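You operate a simulated robot arm through the tools that you are given. There is no shell and no other tool. Be economical: measure what you need, move in short steps, check, and stop when the job is done.

You run a simulated robot arm. Do the job below in one go: nothing can be reset, and whatever is moved stays where it is left.

Task
Take the red relief valve and put it in the picking tray. Then take the kit card and put it in the engine drip tray. Then put the large bung on top of the brown belt carton on the side bench top. Then take the valve card and put it on the side shelf. Then take the green rag and put it in the silver tank drip tray. Then press the mute button two times. Then put the black rag on the top of the service stand away on the hoist stand shelf. Then pull the second drawer from the top open. Keep to this order. Set down upright: kit card, large bung, valve card.

It is judged by the outcome, as a careful person would: the job done as asked, and still so three seconds after it is handed in. It fails if anything else is knocked over, pushed out of place, dropped, spilled or broken.

Robot
A 7-joint arm with a fingered hand on a trunk, on a base that drives. Base frame: it is fixed to the floor where the robot stands at the start and does not move with it; the origin is under the middle of the robot, x ahead of it, y to its left, z up; the surface under the hand at the start is at about z = 900. Lengths are in mm, angles in degrees, forces in N, time in s.
With the tool pointing down near the work surface it reaches from about 260 to 720 mm from the robot's upright axis, wherever it stands. Its first joint turns from -166.0 to 166.0 degrees. Places, roughly: belt carton [-2250, -4250, 750]; black rag (7x11x4 cm) [-5400, 100, 900]; engine drip tray (25x17x9 cm) [-2400, -4100, 400]; green rag (7x11x4 cm) [-3900, -4100, 600]; hoist stand shelf [-1000, 2800, 200]; kit card [500, -1250, 1000]; large bung (6x6x10 cm) [-2400, -3700, 900]; mute button [-2500, -2500, 1300]; picking tray (18x15x8 cm) [-1600, 2700, 900]; red relief valve (4x3x9 cm) [500, -100, 1000]; second drawer [400, -500, 600]; side shelf (16x17 cm) [-3920, -2680, 620]; tank drip tray (27x20x9 cm) [-2400, -4900, 400]; valve card [-2500, -4500, 750]. Payload 4 kg.
The TCP is the grasp point between the finger pads, 26 mm short of the fingertips. In the tool frame z runs along the fingers and y along their closing line. The gripper opens to 132 mm. The gripper's body begins 73 mm behind the TCP. The gripper is a hand of 4 fingers: y runs from the thumb to the fingers, the wrist lies at [0, 0, -239] in the tool frame, and closing takes about 1.5 s.
Orientation is that of the tool frame in the base frame, as [roll, pitch, yaw] about the fixed x, y, z axes, in that order (R = Rz(yaw) Ry(pitch) Rx(roll)). With the fingers straight down and closing along the base's y, the tool's x points along the base's -x, its y along +y and its z along -z.

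Tools
- The arm moves only by the tool nudge_tool. Its argument "moves" is text: rows parted by semicolons, each of 7 numbers parted by spaces: the shift along the base's x, y, z in mm, then the turn, a rotation vector about the base's x, y, z in degrees, then the finger opening in mm, from 0 to 132. In form: tx ty tz rx ry rz fingers; .... A call has 1 to 10 rows; each row shifts and turns the commanded pose from where the row before left it. A row lasts 0.2 s, in which the tool goes at most 50 mm and 8.6 degrees; a call with a longer step from one row to the next is refused whole, and so is a gripper value outside its range. A pose out of reach is approached as far as the arm can. The call stops where the force on the tool passes 40 N (or 10 N more than at its start, if that is more) or the arm is blocked; 0.2 s more then pass. Each finger travels about 72 mm/s and halts on what it meets, pressing with about 25 N; the grip force reading is that of the motor and also rises with nothing between the fingers. The clock runs only during rows and for 0.2 s after the last one: add rows that do not move to give the fingers time. It gives the time, the measured TCP pose, the force on the tool (base axes), the opening and the grip force at its end, in the units of the frame above (readings bear some noise), with the torque about the TCP (base axes, N m) and any sound that the robot's microphone picked up.
- Cameras (640 x 400 px; columns grow to the right, rows downward): "scene" is now at [-16, 84.7, 1476.9]; the picture's right is [-0.85, -0.52, 0.00], its down [-0.38, 0.61, -0.70] and it looks along [0.37, -0.59, -0.72] (base axes); focal length 287 px, centre (320, 200). "wrist" rides on the gripper at [68, 2, -97] in the tool frame; the picture's right is [-0.03, 1.00, 0.00], its down [-0.82, -0.02, -0.58] and it looks along [-0.58, -0.01, 0.82] (tool axes); focal length 270 px, centre (320, 200). There is no depth. A picture from a camera that has moved, and an enlarged one, comes with that camera's place and axes in the base frame and with its lens.
- capture(camera): a new picture of that camera. No time passes.
- move_column(by): slides the trunk up (or, below 0, down) by that many mm; the arm and the scene camera ride with it, the base frame stays. It gives what a move gives, with no picture.
- roll_base(legs): drives the robot by 1 to 6 legs, each [ahead, turn to the left] in mm and degrees, along the robot's own axes; the way and the turn of a leg run together, so that a leg with both is an arc; at most 1500 mm and 180 degrees a leg. The arm and the cameras ride along, it lands a little off, and it stops where it bumps. It gives what a move gives.
- hand_shape(shape): the hand has 4 fingers and takes this shape, open, in about a second: jaw (thumb against the fingers, like two jaws); tri (thumb and two fingers); tip (a fingertip pinch); poke (one finger out to press); point (the index stretched); flat (the hand flat); cup (the hand cupped); fist (a fist). The gripper value then closes the fingers along that shape, each until it touches; the sizes above hold for jaw. It gives what a move gives, with no picture.
- aim_head(pan, tilt): turns the head with the scene camera to pan (to the left, within 155 degrees either way) and tilt (down, from -29 to 69), counted from straight ahead of the robot. It gives what a move gives.
- close_up(camera, box): a new picture of the part [left, top, right, bottom] of that camera's present view, enlarged. No time passes.
- job_done(): hands the job in; it is judged then, once.

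Go step by step. Nothing tells you exact positions but the pictures and the camera data: compare them with the known pose of the tool, close in by small moves and look again before you grip or let go. The budget is 207 turns and 200 pictures, counting those below and the enlarged ones. Unless the task says otherwise, let go and move clear before handing in.

The tools are called after "Call:" as a command line: name --argument value ..., lists and objects as JSON in quotes. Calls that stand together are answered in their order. nudge_tool: Moves the arm, as the interface text tells. Its arguments: {"type":"object","properties":{"moves":{"type":"string"}},"required":["moves"]} The other tools are called the same way: move_column (by) slides the trunk up or down; hand_shape (shape) gives the hand a shape; roll_base (legs) drives the base; aim_head (pan, tilt) turns the head that bears the scene camera; capture (camera) takes a picture; close_up (camera, box) takes an enlarged picture of a part of a camera's view; job_done () hands the job in.

At the start:

```text
t: 0.0
eef_pos: [370.7, -257.0, 1127.7]
tcp_rot: [179.9, 0.0, 179.9]
force: [0.5, 0.0, 0.6]
ft_torque: [-0.02, 0.01, 0.02]
grip_width: 131.7
grip_force: 0.0
shape: jaw
trunk travel left (down, up): [-450.0, 140.0]
robot x, y, heading: [0.4, 0.6, 0.0]
head pan, tilt: [-58.4, 45.7]
```

scene: 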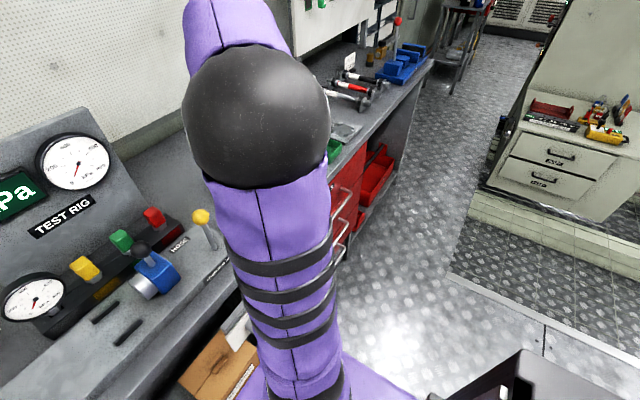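
wrist: 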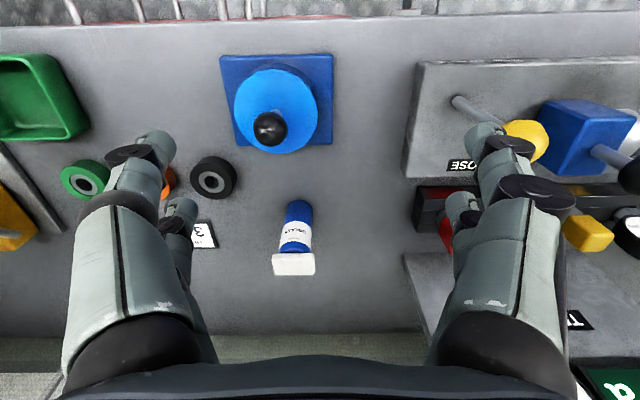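

I see the test rig with red, green and yellow valves in a rack; the red one matches about [505, -80, 1000]. I'll look closer first.

Call:
close_up --camera "scene" --box '[40, 180, 240, 305]'

Call:
aim_head --pan 0 --tilt 40

Call:
capture --camera "scene"

```text
3.20 times, centred on (140, 242) of scene
camera zoom: at [-16.0, 84.7, 1476.9], right [-0.85, -0.52, 0.0], down [-0.38, 0.61, -0.7], along [0.37, -0.59, -0.72], focal length 918 px, centre (896, 64)
```

zoom: 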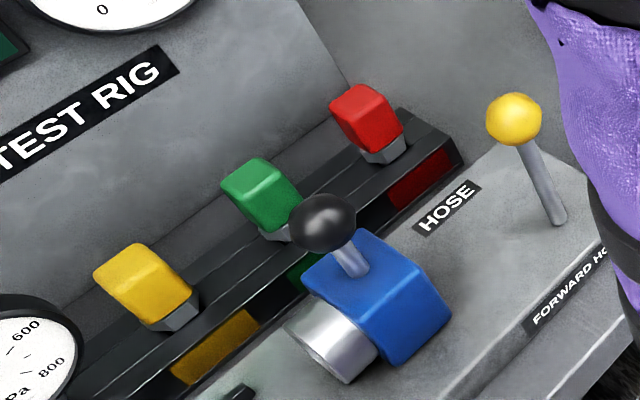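

```text
t: 1.3
eef_pos: [369.8, -255.6, 1127.6]
tcp_rot: [-180.0, 0.0, 180.0]
force: [0.6, 0.4, -0.3]
ft_torque: [-0.01, 0.02, 0.0]
grip_width: 131.8
grip_force: 0.1
shape: jaw
trunk travel left (down, up): [-450.0, 140.0]
robot x, y, heading: [-2.1, -0.6, -0.0]
head pan, tilt: [0.0, 40.0]
```

```text
196 pictures are left
camera scene: at [26.7, 153.4, 1485.2], right [0.0, -1.0, 0.0], down [-0.64, 0.0, -0.77], along [0.77, 0.0, -0.64], focal length 287 px, centre (320, 200)
```

scene: 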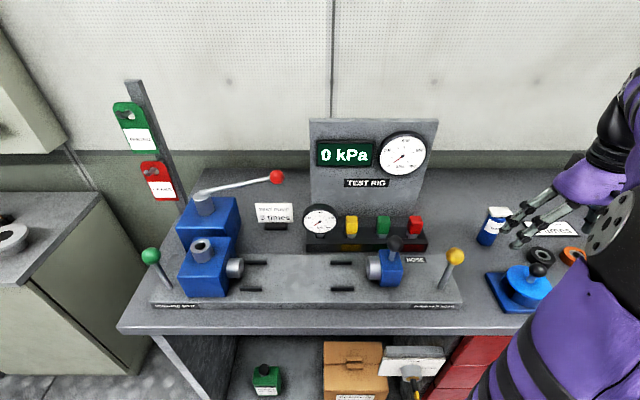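

The red valve triangulates to about x 535, y -87, z 980. I'll bring the hand over it, higher than the levers, and look with the wrist camera.

Call:
nudge_tool --moves "22 33.6 0 0 0 0 120;22 33.6 0 0 0 0 110;22 33.6 0 0 0 0 100;22 33.6 0 0 0 0 90;22 33.6 0 0 0 0 90;0 0 0 0 0 0 90"

Call:
capture --camera "wrist"

Call:
capture --camera "scene"

```text
t: 2.7
eef_pos: [478.6, -88.7, 1126.9]
tcp_rot: [-179.9, 0.0, -180.0]
force: [-0.1, 0.0, -0.8]
ft_torque: [0.01, 0.02, -0.01]
grip_width: 90.5
grip_force: 0.1
shape: jaw
trunk travel left (down, up): [-450.0, 140.0]
robot x, y, heading: [0.6, 1.8, -0.3]
head pan, tilt: [0.0, 40.0]
```

```text
195 pictures are left
camera wrist: at [409.6, -86.1, 1222.8], right [0.03, 1.0, 0.0], down [0.82, -0.02, 0.58], along [0.58, -0.02, -0.82], focal length 270 px, centre (320, 200)
```

wrist: 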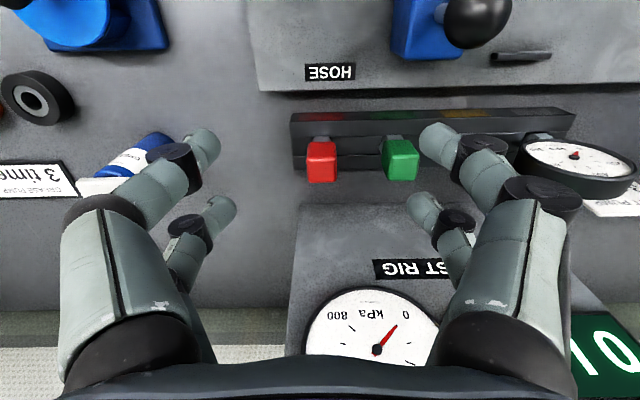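

```text
194 pictures are left
camera scene: at [26.9, 153.7, 1485.1], right [0.0, -1.0, 0.0], down [-0.64, 0.0, -0.77], along [0.77, 0.0, -0.64], focal length 287 px, centre (320, 200)
```

scene: 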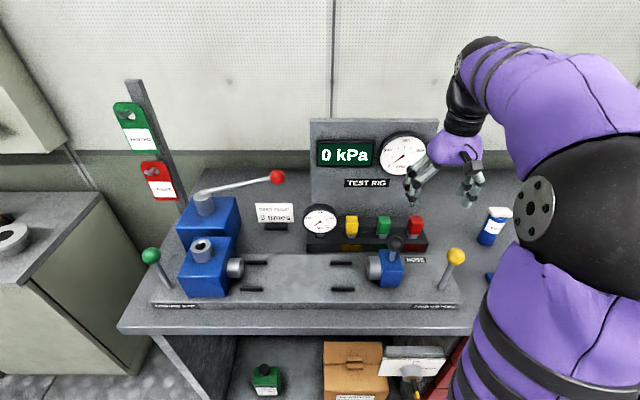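

The red cap is in line with the gripper, a bit ahead. Zooming for tilt and height.

Call:
close_up --camera "wrist" --box '[260, 80, 420, 200]'

Call:
close_up --camera "scene" --box '[330, 180, 470, 290]'

```text
3.33 times, centred on (340, 140) of wrist
camera zoom: at [409.6, -86.1, 1222.8], right [0.03, 1.0, 0.0], down [0.82, -0.02, 0.58], along [0.58, -0.02, -0.82], focal length 901 px, centre (253, 400)
```

zoom: 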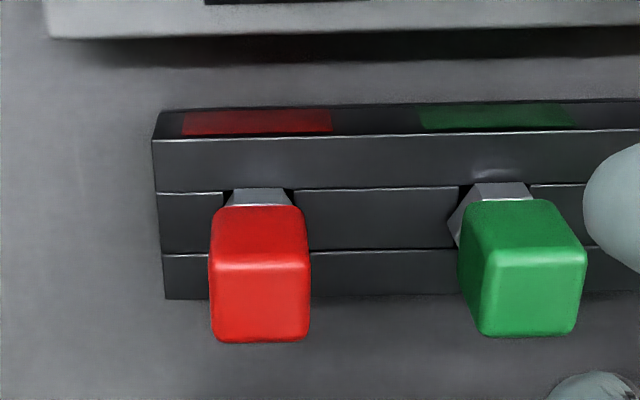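

```text
3.64 times, centred on (400, 235) of scene
camera zoom: at [26.9, 153.7, 1485.1], right [0.0, -1.0, 0.0], down [-0.64, 0.0, -0.77], along [0.77, 0.0, -0.64], focal length 1044 px, centre (29, 73)
```

zoom: 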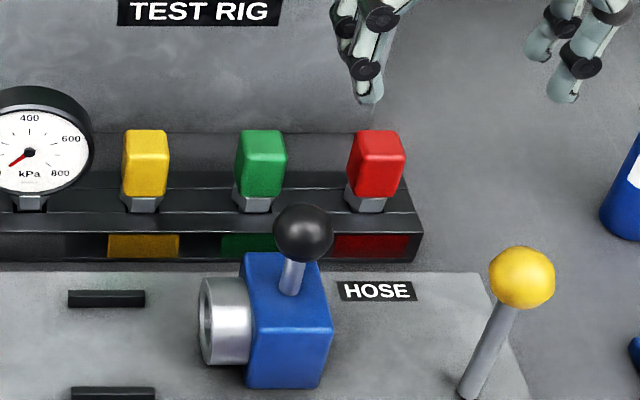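

Cap centre is about [542, -88], top z≈984. I'll move above it, narrow the fingers, and descend partway.

Call:
nudge_tool --moves "32 0 0 0 0 0 66;31 0 0 0 0 0 66;0 0 -45 0 0 0 66;0 0 -45 0 0 0 66;0 0 0 0 0 0 66"

Call:
capture --camera "wrist"

Call:
close_up --camera "scene" --box '[330, 130, 510, 270]'

```text
t: 3.9
eef_pos: [543.7, -89.2, 1038.5]
tcp_rot: [180.0, 0.0, -180.0]
force: [0.6, 0.3, -0.2]
ft_torque: [0.0, 0.02, 0.0]
grip_width: 66.5
grip_force: 0.0
shape: jaw
trunk travel left (down, up): [-450.0, 140.0]
robot x, y, heading: [3.7, 0.7, -0.1]
head pan, tilt: [0.0, 40.0]
```

```text
191 pictures are left
camera wrist: at [474.4, -87.8, 1134.8], right [0.03, 1.0, 0.0], down [0.82, -0.02, 0.58], along [0.58, -0.01, -0.82], focal length 270 px, centre (320, 200)
```

wrist: 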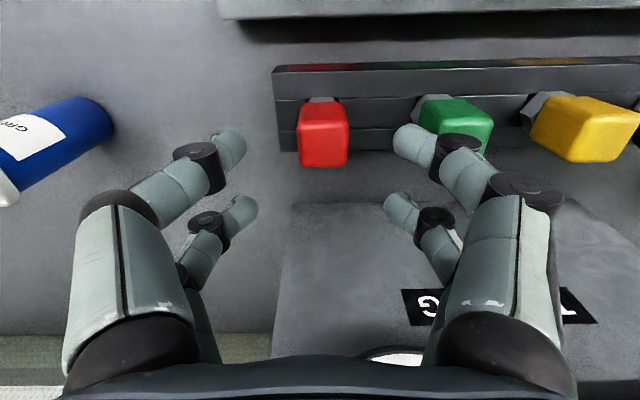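

```text
2.86 times, centred on (420, 200) of scene
camera zoom: at [27.0, 153.4, 1485.2], right [0.0, -1.0, 0.0], down [-0.64, 0.0, -0.77], along [0.77, 0.0, -0.64], focal length 820 px, centre (34, 200)
```

zoom: 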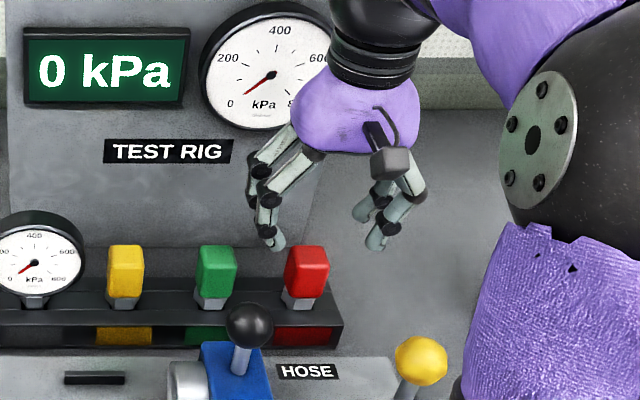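

Fingers straddle the cap well. Descending to z≈966 and closing.

Call:
nudge_tool --moves "0 0 -25 0 0 0 66;-1 0 -25 0 0 0 66;0 1 -22 0 0 0 66;0 0 0 0 0 0 66"

Call:
capture --camera "wrist"

Call:
close_up --camera "scene" --box '[330, 130, 510, 270]'

```text
t: 4.9
eef_pos: [543.8, -87.3, 966.0]
tcp_rot: [179.9, 0.0, 180.0]
force: [0.6, -0.4, -0.2]
ft_torque: [-0.02, 0.02, -0.01]
grip_width: 66.7
grip_force: 0.0
shape: jaw
trunk travel left (down, up): [-450.0, 140.0]
robot x, y, heading: [-0.2, -0.0, -0.1]
head pan, tilt: [0.0, 40.0]
```

```text
189 pictures are left
camera wrist: at [473.4, -87.0, 1062.6], right [0.03, 1.0, 0.0], down [0.82, -0.02, 0.58], along [0.58, -0.01, -0.82], focal length 270 px, centre (320, 200)
```

wrist: 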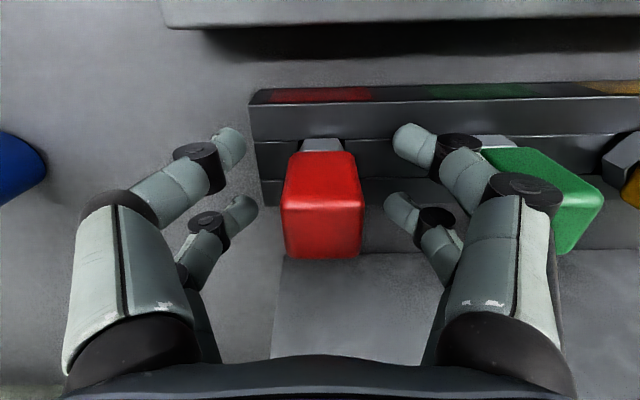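

```text
2.86 times, centred on (420, 200) of scene
camera zoom: at [26.9, 153.4, 1485.1], right [0.0, -1.0, 0.0], down [-0.64, 0.0, -0.77], along [0.77, 0.0, -0.64], focal length 820 px, centre (34, 200)
```

zoom: 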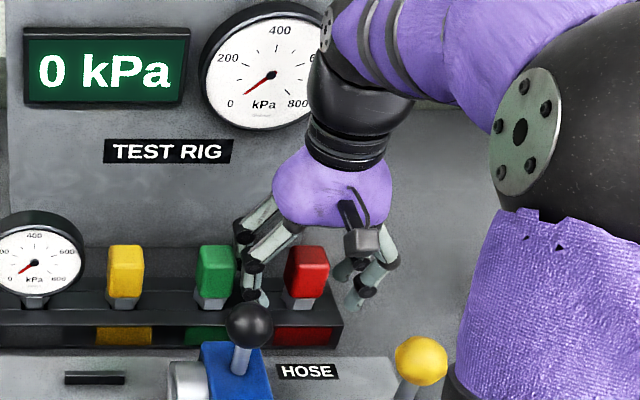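

Positioned around the cap; closing.

Call:
nudge_tool --moves "0 0 0 0 0 0 20;0 0 0 0 0 0 10;0 0 0 0 0 0 10;0 0 0 0 0 0 10;0 0 0 0 0 0 10;0 0 0 0 0 0 10"

Call:
capture --camera "wrist"

```text
t: 6.3
eef_pos: [543.3, -89.1, 966.1]
tcp_rot: [180.0, 0.0, 179.9]
force: [0.2, 0.1, -1.5]
ft_torque: [-0.05, -0.02, 0.01]
grip_width: 6.8
grip_force: 25.5
shape: jaw
trunk travel left (down, up): [-450.0, 140.0]
robot x, y, heading: [-1.4, -0.3, 0.1]
head pan, tilt: [0.0, 40.0]
```

```text
187 pictures are left
camera wrist: at [473.4, -87.0, 1062.9], right [0.03, 1.0, 0.0], down [0.82, -0.02, 0.58], along [0.58, -0.01, -0.82], focal length 270 px, centre (320, 200)
```

wrist: 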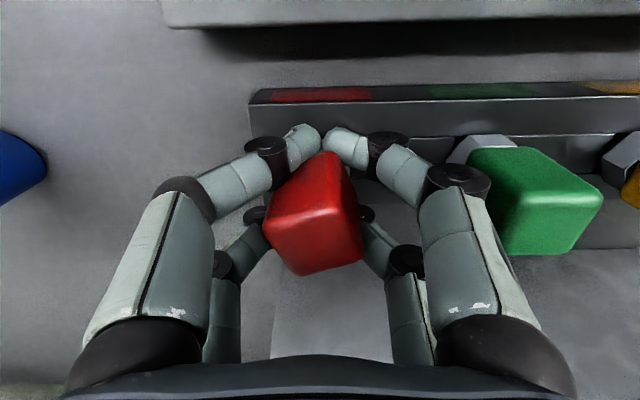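

The front pair slipped off the narrow cap and it turned. I'll reopen and look.

Call:
nudge_tool --moves "0 0 0 0 0 0 66;0 0 0 0 0 0 66;0 0 0 0 0 0 66;0 0 0 0 0 0 66;0 0 0 0 0 0 66"

Call:
capture --camera "wrist"

```text
t: 7.5
eef_pos: [543.6, -87.9, 966.8]
tcp_rot: [-180.0, 0.0, 179.9]
force: [0.8, -0.2, 0.0]
ft_torque: [0.0, 0.0, 0.0]
grip_width: 65.5
grip_force: 0.1
shape: jaw
trunk travel left (down, up): [-450.0, 140.0]
robot x, y, heading: [-0.9, -0.3, 0.1]
head pan, tilt: [0.0, 40.0]
```

```text
186 pictures are left
camera wrist: at [473.4, -87.0, 1062.9], right [0.03, 1.0, 0.0], down [0.82, -0.02, 0.58], along [0.58, -0.01, -0.82], focal length 270 px, centre (320, 200)
```

wrist: 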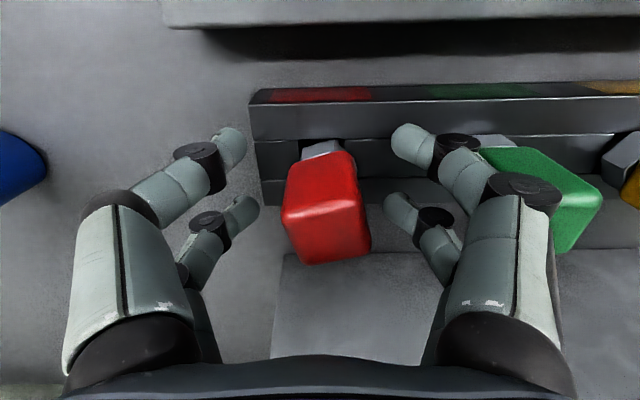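

Valve still stands in its slot, slightly turned. Raise clear and try the tri shape to see its geometry.

Call:
nudge_tool --moves "0 0 -0 0 0 0 66;0 0 45 0 0 0 66;0 0 45 0 0 0 66;0 0 10 0 0 0 66"

Call:
hand_shape --shape "tip"

Call:
capture --camera "wrist"

Call:
nudge_tool --moves "0 0 0 0 0 0 40;0 0 0 0 0 0 40;0 0 0 0 0 0 40;0 0 0 0 0 0 40;0 0 0 0 0 0 40;0 0 0 0 0 0 40"

Call:
capture --camera "wrist"

```text
t: 8.5
eef_pos: [541.6, -86.9, 1066.5]
tcp_rot: [-179.9, -0.1, 179.9]
force: [-0.2, -0.5, -0.2]
ft_torque: [0.02, -0.01, 0.01]
grip_width: 65.4
grip_force: 0.0
shape: jaw
trunk travel left (down, up): [-450.0, 140.0]
robot x, y, heading: [2.9, 0.2, -0.2]
head pan, tilt: [0.0, 40.0]
```

```text
t: 9.4
eef_pos: [542.4, -86.9, 1066.0]
tcp_rot: [-179.9, 0.0, -180.0]
force: [0.5, 0.4, 0.1]
ft_torque: [0.01, -0.02, -0.02]
grip_width: 131.8
grip_force: 0.0
shape: tip
trunk travel left (down, up): [-450.0, 140.0]
robot x, y, heading: [2.2, 0.3, 0.1]
head pan, tilt: [0.0, 40.0]
```

```text
185 pictures are left
camera wrist: at [473.4, -86.4, 1163.0], right [0.03, 1.0, 0.0], down [0.82, -0.02, 0.58], along [0.58, -0.01, -0.82], focal length 270 px, centre (320, 200)
```

wrist: 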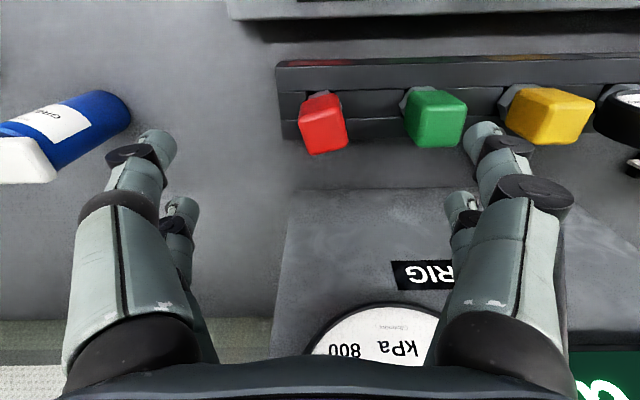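

```text
t: 10.8
eef_pos: [542.2, -87.7, 1066.7]
tcp_rot: [179.9, 0.0, -179.9]
force: [0.4, 0.2, 0.8]
ft_torque: [-0.01, -0.02, -0.03]
grip_width: 40.4
grip_force: 0.0
shape: tip
trunk travel left (down, up): [-450.0, 140.0]
robot x, y, heading: [0.2, -0.8, -0.1]
head pan, tilt: [0.0, 40.0]
```

```text
184 pictures are left
camera wrist: at [473.4, -86.4, 1163.1], right [0.03, 1.0, 0.0], down [0.82, -0.02, 0.58], along [0.58, -0.01, -0.82], focal length 270 px, centre (320, 200)
```

wrist: 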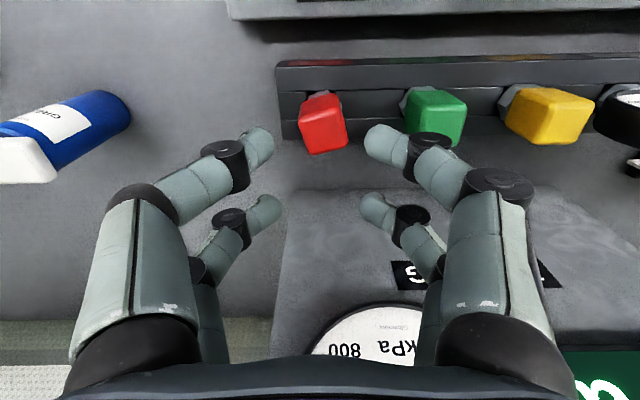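

Tip looks like jaw. I'll use jaw, yaw +10° to match the valve, and put the far finger pair squarely on the cap (TCP about [529, -86]).

Call:
hand_shape --shape "jaw"

Call:
nudge_tool --moves "-7 1 0 0 0 5 66;-7 1 0 0 0 5 66;0 0 0 0 0 0 66;0 0 -40 0 0 0 66;0 0 -40 0 0 0 66;0 0 -19 0 0 0 66;0 0 0 0 0 0 66"

Call:
capture --camera "wrist"

```text
t: 11.7
eef_pos: [542.7, -88.8, 1067.1]
tcp_rot: [180.0, 0.0, 180.0]
force: [0.3, 0.1, 0.2]
ft_torque: [0.02, 0.0, -0.01]
grip_width: 132.2
grip_force: 0.1
shape: jaw
trunk travel left (down, up): [-450.0, 140.0]
robot x, y, heading: [-1.8, 1.2, 0.0]
head pan, tilt: [0.0, 40.0]
```

```text
t: 13.3
eef_pos: [528.6, -85.6, 966.9]
tcp_rot: [-180.0, 0.0, -170.1]
force: [0.0, -0.2, 0.6]
ft_torque: [0.0, 0.04, -0.03]
grip_width: 66.4
grip_force: 0.1
shape: jaw
trunk travel left (down, up): [-450.0, 140.0]
robot x, y, heading: [-1.5, -5.0, -0.1]
head pan, tilt: [0.0, 40.0]
```

```text
183 pictures are left
camera wrist: at [460.4, -96.4, 1063.2], right [-0.15, 0.99, 0.0], down [0.81, 0.12, 0.58], along [0.57, 0.09, -0.82], focal length 270 px, centre (320, 200)
```

wrist: 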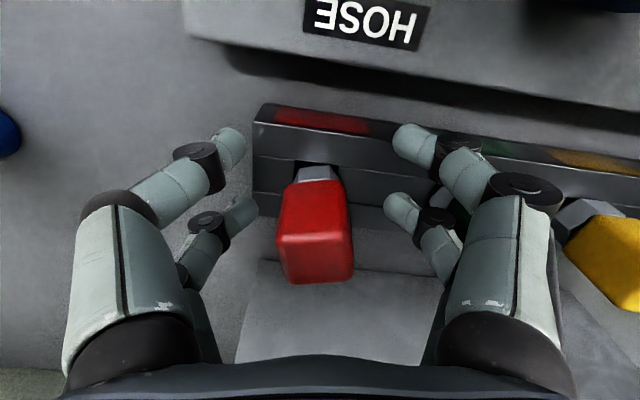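

Aligned; closing on the cap.

Call:
nudge_tool --moves "0 0 0 0 0 0 20;0 0 0 0 0 0 10;0 0 0 0 0 0 10;0 0 0 0 0 0 10;0 0 0 0 0 0 10;0 0 0 0 0 0 10"

Call:
capture --camera "wrist"

```text
t: 14.7
eef_pos: [528.7, -84.9, 966.5]
tcp_rot: [180.0, 0.0, -169.9]
force: [-0.3, -0.9, 3.3]
ft_torque: [-0.01, -0.04, -0.02]
grip_width: 12.5
grip_force: 0.0
shape: jaw
trunk travel left (down, up): [-450.0, 140.0]
robot x, y, heading: [-1.0, 2.5, 0.1]
head pan, tilt: [0.0, 40.0]
```

```text
182 pictures are left
camera wrist: at [460.3, -96.4, 1063.7], right [-0.15, 0.99, 0.0], down [0.81, 0.12, 0.58], along [0.57, 0.09, -0.82], focal length 270 px, centre (320, 200)
```

wrist: 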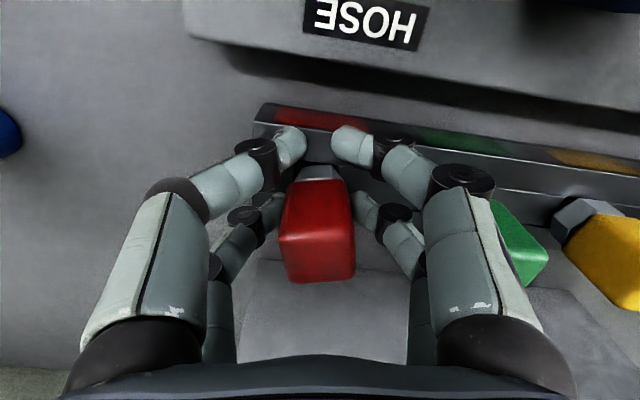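

Still closing; give it more time.

Call:
nudge_tool --moves "0 0 0 0 0 0 5;0 0 0 0 0 0 5;0 0 0 0 0 0 5;0 0 0 0 0 0 5;0 0 0 0 0 0 5"

Call:
capture --camera "wrist"

```text
t: 15.9
eef_pos: [528.8, -86.2, 968.0]
tcp_rot: [-180.0, 0.0, -170.0]
force: [0.3, -1.9, 3.9]
ft_torque: [-0.06, -0.05, 0.0]
grip_width: 7.3
grip_force: 0.0
shape: jaw
trunk travel left (down, up): [-450.0, 140.0]
robot x, y, heading: [-1.1, -1.1, 0.0]
head pan, tilt: [0.0, 40.0]
```

```text
181 pictures are left
camera wrist: at [460.3, -96.4, 1063.7], right [-0.15, 0.99, 0.0], down [0.81, 0.12, 0.58], along [0.57, 0.09, -0.82], focal length 270 px, centre (320, 200)
```

wrist: 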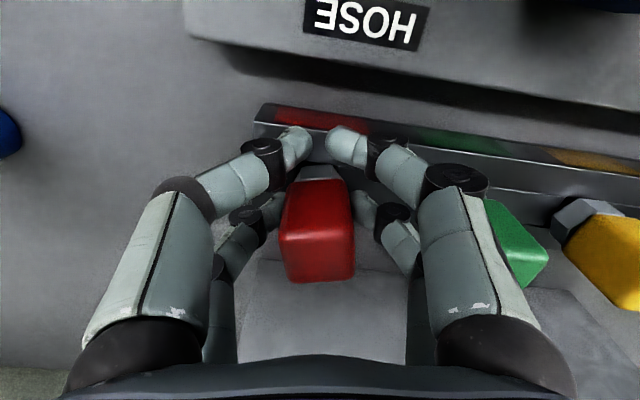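

Command full closure so the pair presses.

Call:
nudge_tool --moves "0 0 0 0 0 0 0;0 0 0 0 0 0 0;0 0 0 0 0 0 0;0 0 0 0 0 0 0"

Call:
capture --camera "wrist"

Call:
close_up --camera "scene" --box '[330, 130, 510, 270]'

```text
t: 16.9
eef_pos: [527.7, -86.0, 968.0]
tcp_rot: [-180.0, 0.0, -170.0]
force: [0.3, -1.1, -1.4]
ft_torque: [-0.05, 0.0, 0.03]
grip_width: 0.0
grip_force: 25.2
shape: jaw
trunk travel left (down, up): [-450.0, 140.0]
robot x, y, heading: [0.9, -0.3, -0.2]
head pan, tilt: [0.0, 40.0]
```

```text
180 pictures are left
camera wrist: at [460.4, -96.4, 1063.5], right [-0.15, 0.99, 0.0], down [0.81, 0.12, 0.58], along [0.57, 0.09, -0.82], focal length 270 px, centre (320, 200)
```

wrist: 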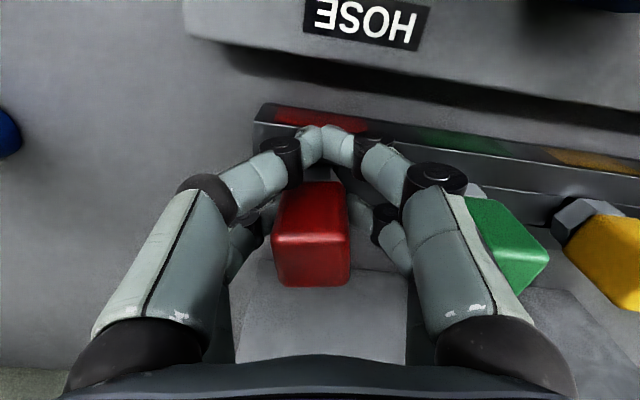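

```text
2.86 times, centred on (420, 200) of scene
camera zoom: at [26.9, 153.4, 1485.1], right [0.0, -1.0, 0.0], down [-0.64, 0.0, -0.77], along [0.77, 0.0, -0.64], focal length 820 px, centre (34, 200)
```

zoom: 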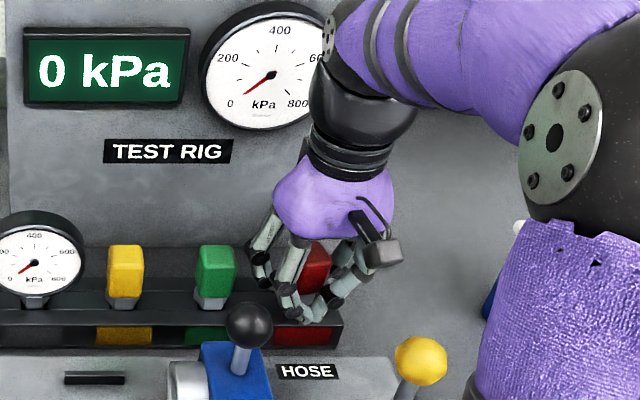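

Back pair appears to hold. Lift a little and look.

Call:
nudge_tool --moves "0 0 15 0 0 0 0;0 0 15 0 0 0 0;0 0 0 0 0 0 0"

Call:
capture --camera "wrist"

Call:
close_up --camera "scene" --box '[330, 130, 510, 270]'

```text
t: 17.7
eef_pos: [526.9, -84.8, 997.7]
tcp_rot: [180.0, 0.0, -170.0]
force: [0.4, -0.4, -1.1]
ft_torque: [-0.01, -0.02, 0.03]
grip_width: 0.0
grip_force: 25.4
shape: jaw
trunk travel left (down, up): [-450.0, 140.0]
robot x, y, heading: [-1.5, 0.0, -0.0]
head pan, tilt: [0.0, 40.0]
```

```text
178 pictures are left
camera wrist: at [460.3, -95.5, 1093.3], right [-0.15, 0.99, 0.0], down [0.81, 0.12, 0.58], along [0.57, 0.09, -0.82], focal length 270 px, centre (320, 200)
```

wrist: 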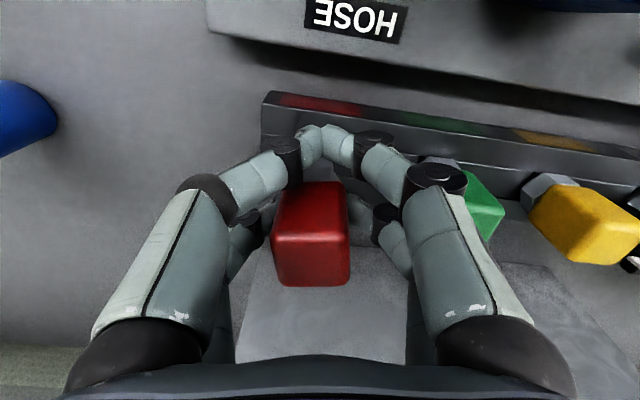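

```text
2.86 times, centred on (420, 200) of scene
camera zoom: at [26.8, 153.5, 1485.1], right [0.0, -1.0, 0.0], down [-0.64, 0.0, -0.77], along [0.77, 0.0, -0.64], focal length 820 px, centre (34, 200)
```

zoom: 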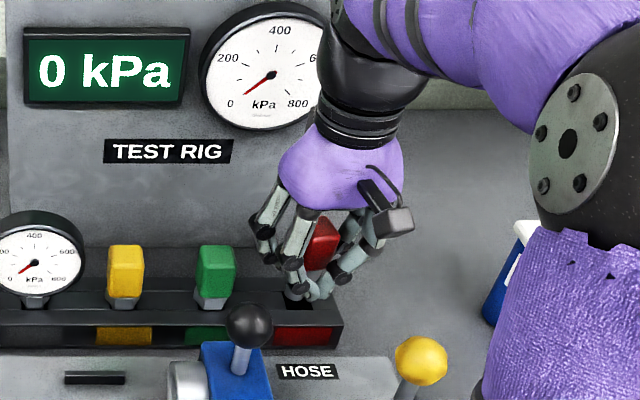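

The valve is held and lifted. Raise, retract, then look around for the route to the picking tray.

Call:
nudge_tool --moves "0 0 45 0 0 0 0;0 0 45 0 0 0 0;0 0 45 0 0 0 0;-45 0 15 0 0 0 0;-45 0 10 0 0 0 0;-45 0 0 0 0 0 0;-40 0 0 0 0 0 0"

Call:
aim_head --pan 70 --tilt 25

Call:
capture --camera "scene"

Call:
aim_head --pan 140 --tilt 20

Call:
capture --camera "scene"

Call:
aim_head --pan -145 --tilt 20

Call:
capture --camera "scene"

Call:
aim_head --pan -80 --tilt 20

Call:
capture --camera "scene"

```text
t: 19.3
eef_pos: [352.9, -86.3, 1158.3]
tcp_rot: [180.0, 0.0, -170.0]
force: [0.1, 0.2, -0.9]
ft_torque: [0.04, 0.01, 0.0]
grip_width: 0.0
grip_force: 24.7
shape: jaw
trunk travel left (down, up): [-450.0, 140.0]
robot x, y, heading: [-1.5, 0.2, 0.2]
head pan, tilt: [0.0, 40.0]
```

```text
t: 20.7
eef_pos: [353.2, -86.5, 1158.2]
tcp_rot: [-180.0, 0.0, -170.0]
force: [-0.4, -0.7, -2.0]
ft_torque: [0.0, 0.02, -0.01]
grip_width: 0.0
grip_force: 25.2
shape: jaw
trunk travel left (down, up): [-450.0, 140.0]
robot x, y, heading: [-0.3, -0.3, 0.1]
head pan, tilt: [70.0, 25.0]
```

```text
176 pictures are left
camera scene: at [-26.7, 240.0, 1508.5], right [0.94, -0.34, 0.0], down [-0.14, -0.4, -0.91], along [0.31, 0.85, -0.42], focal length 287 px, centre (320, 200)
```

scene: 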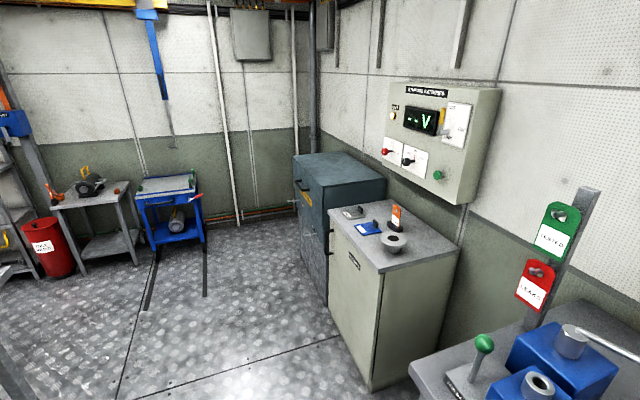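

```text
t: 22.1
eef_pos: [355.5, -86.2, 1157.6]
tcp_rot: [-180.0, 0.1, -170.0]
force: [0.5, 0.3, -1.6]
ft_torque: [0.01, 0.04, 0.04]
grip_width: 0.2
grip_force: 25.0
shape: jaw
trunk travel left (down, up): [-450.0, 140.0]
robot x, y, heading: [2.8, 1.9, 0.1]
head pan, tilt: [140.0, 20.0]
```

```text
175 pictures are left
camera scene: at [-129.6, 213.4, 1516.6], right [0.64, 0.77, 0.0], down [0.26, -0.22, -0.94], along [-0.72, 0.6, -0.34], focal length 287 px, centre (320, 200)
```

scene: 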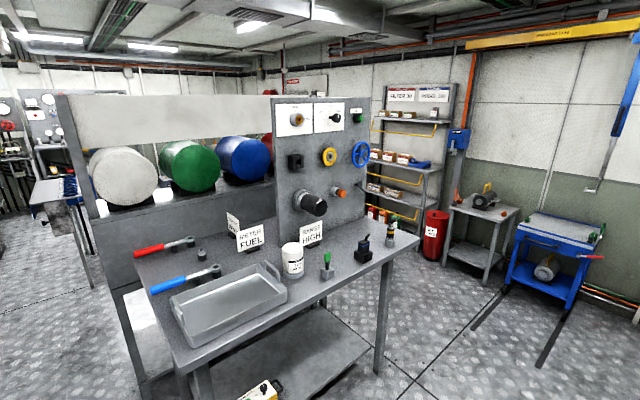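

```text
t: 26.0
eef_pos: [354.5, -86.6, 1158.1]
tcp_rot: [-179.9, 0.0, -170.1]
force: [-0.1, -0.1, -1.6]
ft_torque: [-0.02, 0.04, -0.02]
grip_width: 0.0
grip_force: 25.3
shape: jaw
trunk travel left (down, up): [-450.0, 140.0]
robot x, y, heading: [-0.3, 1.9, -0.1]
head pan, tilt: [-145.0, 20.0]
```

```text
174 pictures are left
camera scene: at [-134.5, 100.0, 1516.6], right [-0.57, 0.82, 0.0], down [0.28, 0.2, -0.94], along [-0.77, -0.54, -0.34], focal length 287 px, centre (320, 200)
```

scene: 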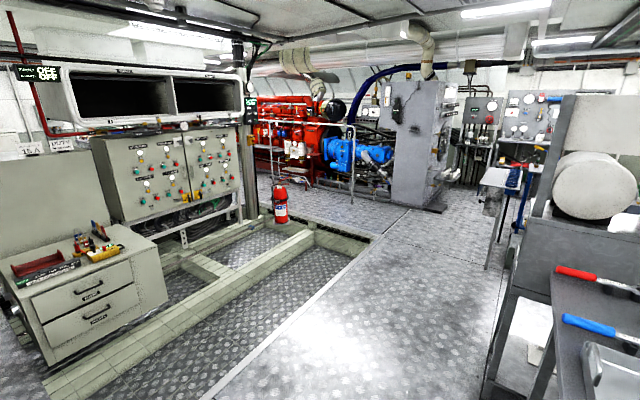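

```text
t: 27.4
eef_pos: [354.0, -86.2, 1158.4]
tcp_rot: [180.0, 0.0, -170.1]
force: [0.4, 0.5, -0.7]
ft_torque: [-0.02, 0.04, 0.04]
grip_width: 0.0
grip_force: 25.2
shape: jaw
trunk travel left (down, up): [-450.0, 140.0]
robot x, y, heading: [-1.4, -0.4, 0.2]
head pan, tilt: [-80.0, 20.0]
```

```text
173 pictures are left
camera scene: at [-42.2, 61.7, 1516.6], right [-0.98, -0.17, 0.0], down [-0.06, 0.34, -0.94], along [0.16, -0.93, -0.34], focal length 287 px, centre (320, 200)
```

scene: 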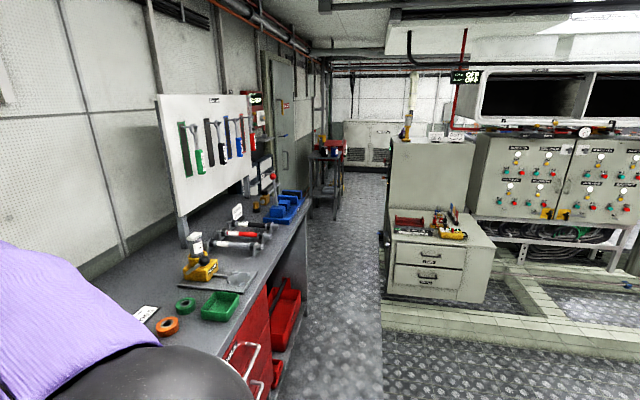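

The picking tray is on the rack behind-left, around the steel test table. I'll back off, turn left and go up the aisle in stages.

Call:
roll_base --legs '[[-170, 0], [0, 90]]'

Call:
aim_head --pan 20 --tilt 35

Call:
capture --camera "scene"

Call:
capture --camera "wrist"

```text
t: 33.0
eef_pos: [-70.1, 352.6, 1156.9]
tcp_rot: [-179.9, -0.1, -80.8]
force: [-0.1, -0.4, -1.5]
ft_torque: [-0.02, -0.01, -0.02]
grip_width: 0.0
grip_force: 25.1
shape: jaw
trunk travel left (down, up): [-450.0, 140.0]
robot x, y, heading: [-163.0, -1.0, 89.3]
head pan, tilt: [-80.0, 20.0]
```

```text
t: 34.8
eef_pos: [-70.7, 352.0, 1157.2]
tcp_rot: [-179.9, -0.1, -80.9]
force: [0.0, -0.4, -1.3]
ft_torque: [-0.04, -0.04, 0.01]
grip_width: 0.0
grip_force: 25.0
shape: jaw
trunk travel left (down, up): [-450.0, 140.0]
robot x, y, heading: [-164.1, -1.4, 89.2]
head pan, tilt: [20.0, 35.0]
```

```text
172 pictures are left
camera scene: at [-343.8, 26.2, 1492.7], right [0.94, 0.33, 0.0], down [0.19, -0.54, -0.82], along [-0.27, 0.77, -0.57], focal length 287 px, centre (320, 200)
```

scene: 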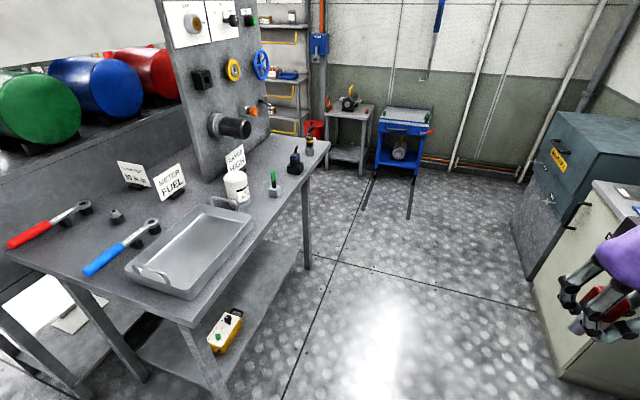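

```text
171 pictures are left
camera wrist: at [-62.2, 284.2, 1254.4], right [-0.99, -0.13, 0.0], down [-0.11, 0.81, 0.58], along [-0.08, 0.57, -0.82], focal length 270 px, centre (320, 200)
```

wrist: 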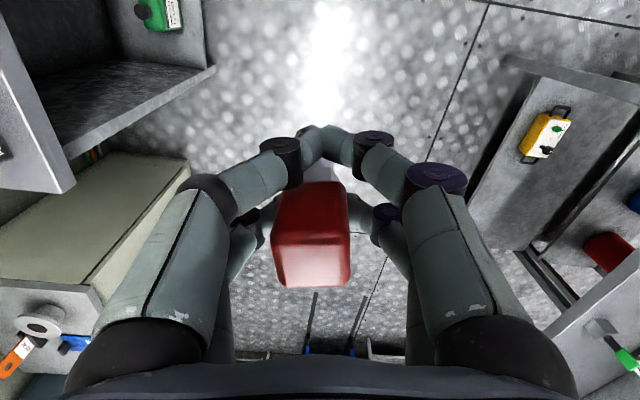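

Aisle is clear. Drive north 1660, turn left to face -x.

Call:
roll_base --legs '[[1000, 0], [660, 0], [0, 90.7]]'

Call:
aim_head --pan -15 --tilt 35

Call:
capture --camera "scene"

```text
t: 47.5
eef_pos: [-498.1, 1747.5, 1158.1]
tcp_rot: [-180.0, 0.0, 11.3]
force: [-0.3, 0.5, -0.8]
ft_torque: [0.04, -0.04, -0.03]
grip_width: 0.0
grip_force: 25.1
shape: jaw
trunk travel left (down, up): [-450.0, 140.0]
robot x, y, heading: [-141.6, 1666.3, -178.7]
head pan, tilt: [20.0, 35.0]
```

```text
t: 48.6
eef_pos: [-498.1, 1747.6, 1158.8]
tcp_rot: [180.0, -0.1, 11.4]
force: [0.2, 0.3, -1.3]
ft_torque: [0.0, -0.02, 0.04]
grip_width: 0.0
grip_force: 24.7
shape: jaw
trunk travel left (down, up): [-450.0, 140.0]
robot x, y, heading: [-146.6, 1665.3, -178.5]
head pan, tilt: [-15.0, 35.0]
```

```text
170 pictures are left
camera scene: at [-162.4, 1538.4, 1492.7], right [0.23, 0.97, 0.0], down [0.56, -0.13, -0.82], along [-0.8, 0.19, -0.57], focal length 287 px, centre (320, 200)
```

scene: 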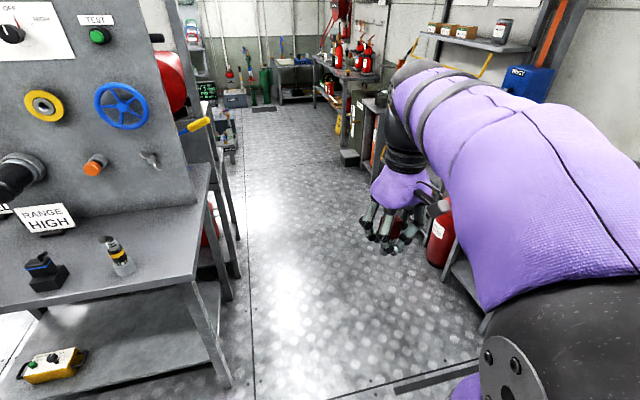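

Corridor is clear. Drive 1430 and turn right to face the picking rack.

Call:
roll_base --legs '[[1430, 0], [0, -91.5]]'

Call:
aim_head --pan 10 --tilt 25

Call:
capture --camera "scene"

```text
t: 56.2
eef_pos: [-1894.8, 1731.0, 1158.7]
tcp_rot: [179.8, 0.2, 9.0]
force: [0.9, -0.4, -0.9]
ft_torque: [0.0, -0.01, -0.01]
grip_width: 0.0
grip_force: 25.4
shape: jaw
trunk travel left (down, up): [-450.0, 140.0]
robot x, y, heading: [-1545.5, 1634.4, 179.5]
head pan, tilt: [-15.0, 35.0]
stopped in leg 2: the robot was blocked; the commanded pose is now the measured one
```

```text
t: 57.1
eef_pos: [-1902.2, 1732.6, 1156.0]
tcp_rot: [179.6, -0.2, 9.0]
force: [0.4, 0.5, -1.2]
ft_torque: [-0.01, -0.01, 0.03]
grip_width: 0.1
grip_force: 25.4
shape: jaw
trunk travel left (down, up): [-450.0, 140.0]
robot x, y, heading: [-1546.7, 1632.3, 179.5]
head pan, tilt: [10.0, 25.0]
```

```text
169 pictures are left
camera scene: at [-1582.9, 1483.0, 1509.0], right [-0.07, 1.0, -0.01], down [0.42, 0.02, -0.91], along [-0.9, -0.06, -0.42], focal length 287 px, centre (320, 200)
```

scene: 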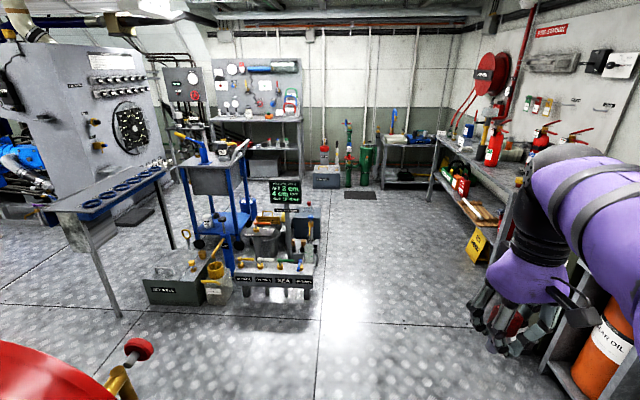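

The turn was blocked; look both sides to see what is close.

Call:
aim_head --pan 85 --tilt 55

Call:
capture --camera "scene"

Call:
aim_head --pan -75 --tilt 45

Call:
capture --camera "scene"

Call:
aim_head --pan -130 --tilt 45

Call:
capture --camera "scene"

```text
t: 58.5
eef_pos: [-1902.3, 1739.1, 1155.7]
tcp_rot: [179.3, -0.1, 9.0]
force: [0.5, -1.0, -1.9]
ft_torque: [0.03, -0.02, -0.02]
grip_width: 0.0
grip_force: 24.7
shape: jaw
trunk travel left (down, up): [-450.0, 140.0]
robot x, y, heading: [-1547.5, 1633.8, 179.1]
head pan, tilt: [85.0, 55.0]
```

```text
168 pictures are left
camera scene: at [-1566.8, 1481.1, 1471.2], right [-0.2, 0.98, -0.01], down [0.77, 0.15, -0.62], along [-0.61, -0.13, -0.78], focal length 287 px, centre (320, 200)
```

scene: 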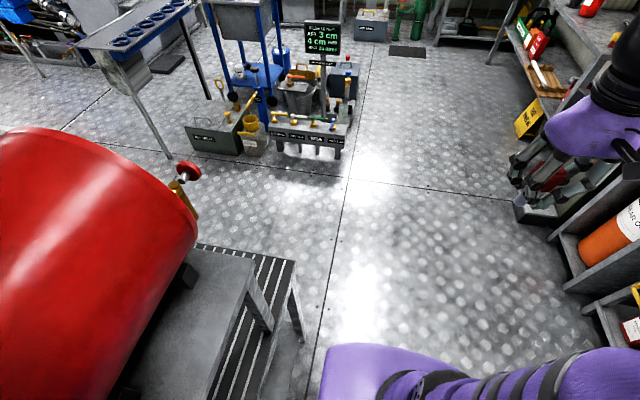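

```text
t: 61.0
eef_pos: [-1897.8, 1726.9, 1157.6]
tcp_rot: [179.9, 0.0, 9.0]
force: [1.2, 0.8, -2.1]
ft_torque: [0.0, -0.03, 0.03]
grip_width: 0.0
grip_force: 25.4
shape: jaw
trunk travel left (down, up): [-450.0, 140.0]
robot x, y, heading: [-1547.9, 1629.6, 179.5]
head pan, tilt: [-75.0, 45.0]
```

```text
167 pictures are left
camera scene: at [-1506.5, 1559.8, 1477.9], right [0.97, 0.25, 0.0], down [0.18, -0.68, -0.71], along [-0.18, 0.68, -0.71], focal length 287 px, centre (320, 200)
```

scene: 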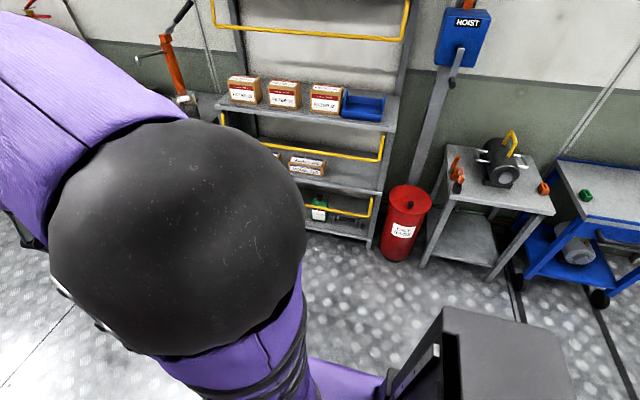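

```text
t: 62.2
eef_pos: [-1897.9, 1726.6, 1158.1]
tcp_rot: [-180.0, 0.0, 8.9]
force: [0.1, 0.7, -1.5]
ft_torque: [0.01, 0.0, 0.04]
grip_width: 0.0
grip_force: 24.8
shape: jaw
trunk travel left (down, up): [-450.0, 140.0]
robot x, y, heading: [-1545.4, 1632.1, 179.5]
head pan, tilt: [-130.0, 45.0]
```

```text
166 pictures are left
camera scene: at [-1433.3, 1542.9, 1477.9], right [0.76, -0.65, 0.0], down [-0.46, -0.54, -0.71], along [0.46, 0.54, -0.71], focal length 287 px, centre (320, 200)
```

scene: 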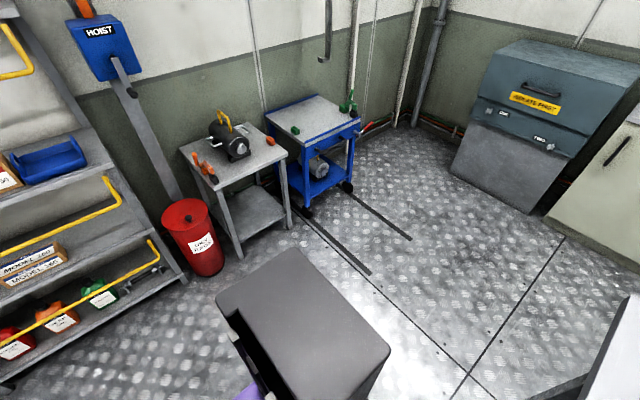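

The robot's left side is tight against the drum racks. I'll go ahead past them, then back up at an angle to gain room from the racks.

Call:
roll_base --legs '[[750, 0], [0, 20]]'

Call:
aim_head --pan -135 --tilt 40

Call:
capture --camera "scene"

Call:
aim_head --pan 140 --tilt 45

Call:
capture --camera "scene"

```text
t: 67.4
eef_pos: [-2653.0, 1608.3, 1157.7]
tcp_rot: [179.9, 0.0, 28.8]
force: [0.9, 0.8, -1.1]
ft_torque: [-0.03, -0.05, 0.0]
grip_width: 0.0
grip_force: 25.0
shape: jaw
trunk travel left (down, up): [-450.0, 140.0]
robot x, y, heading: [-2288.7, 1638.6, -160.5]
head pan, tilt: [-130.0, 45.0]
```

```text
t: 68.1
eef_pos: [-2653.1, 1608.6, 1158.9]
tcp_rot: [-180.0, 0.0, 28.7]
force: [0.8, -0.5, -0.8]
ft_torque: [-0.04, -0.05, 0.01]
grip_width: 0.0
grip_force: 25.2
shape: jaw
trunk travel left (down, up): [-450.0, 140.0]
robot x, y, heading: [-2291.7, 1638.4, -160.8]
head pan, tilt: [-135.0, 40.0]
```

```text
165 pictures are left
camera scene: at [-2145.3, 1592.8, 1485.1], right [0.9, -0.43, 0.0], down [-0.28, -0.58, -0.77], along [0.33, 0.69, -0.64], focal length 287 px, centre (320, 200)
```

scene: 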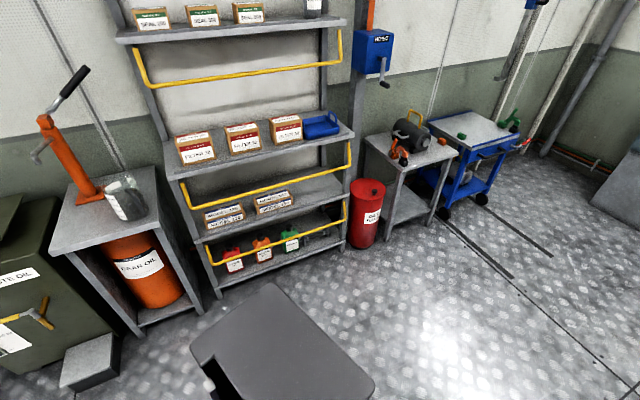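

```text
t: 71.9
eef_pos: [-2653.3, 1607.6, 1157.6]
tcp_rot: [-179.9, 0.1, 28.7]
force: [0.6, -0.8, -1.5]
ft_torque: [0.0, -0.03, -0.02]
grip_width: 0.1
grip_force: 24.9
shape: jaw
trunk travel left (down, up): [-450.0, 140.0]
robot x, y, heading: [-2293.1, 1640.2, -160.6]
head pan, tilt: [140.0, 45.0]
```

```text
164 pictures are left
camera scene: at [-2106.1, 1487.5, 1477.9], right [-0.35, -0.94, 0.0], down [-0.66, 0.25, -0.71], along [0.66, -0.25, -0.71], focal length 287 px, centre (320, 200)
```

scene: 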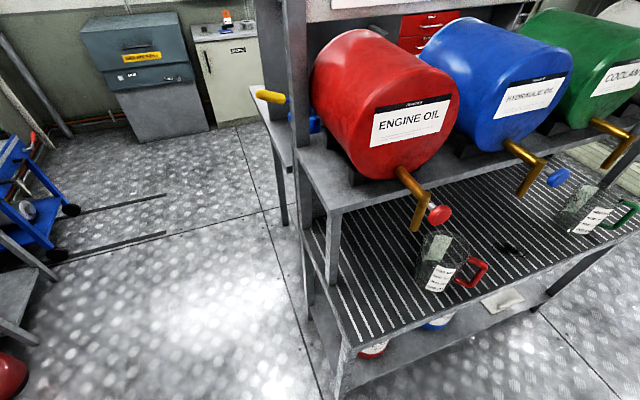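

Now back up 700 along this angle to gain clearance, then turn right to face the picking rack.

Call:
roll_base --legs '[[-700, 0], [0, -109.5]]'

Call:
aim_head --pan 10 --tilt 35

Call:
capture --camera "scene"

```text
t: 80.8
eef_pos: [-1540.6, 2223.1, 1158.6]
tcp_rot: [-179.9, -0.1, -80.6]
force: [-0.1, 0.1, -1.3]
ft_torque: [0.0, 0.05, 0.02]
grip_width: 0.2
grip_force: 24.7
shape: jaw
trunk travel left (down, up): [-450.0, 140.0]
robot x, y, heading: [-1632.1, 1867.8, 90.2]
head pan, tilt: [140.0, 45.0]
```

```text
t: 82.9
eef_pos: [-1540.5, 2222.9, 1158.1]
tcp_rot: [-180.0, 0.0, -80.5]
force: [-0.4, 0.3, -2.0]
ft_torque: [0.01, 0.02, -0.01]
grip_width: 0.0
grip_force: 25.0
shape: jaw
trunk travel left (down, up): [-450.0, 140.0]
robot x, y, heading: [-1628.5, 1869.0, 90.0]
head pan, tilt: [10.0, 35.0]
```

```text
163 pictures are left
camera scene: at [-1796.4, 1897.0, 1492.7], right [0.98, 0.18, 0.0], down [0.1, -0.56, -0.82], along [-0.14, 0.81, -0.57], focal length 287 px, centre (320, 200)
```

scene: 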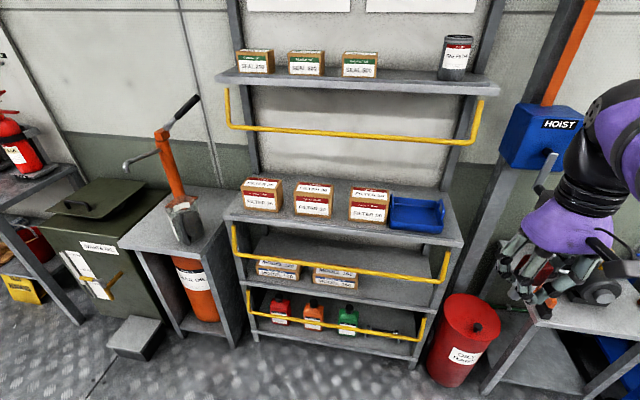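

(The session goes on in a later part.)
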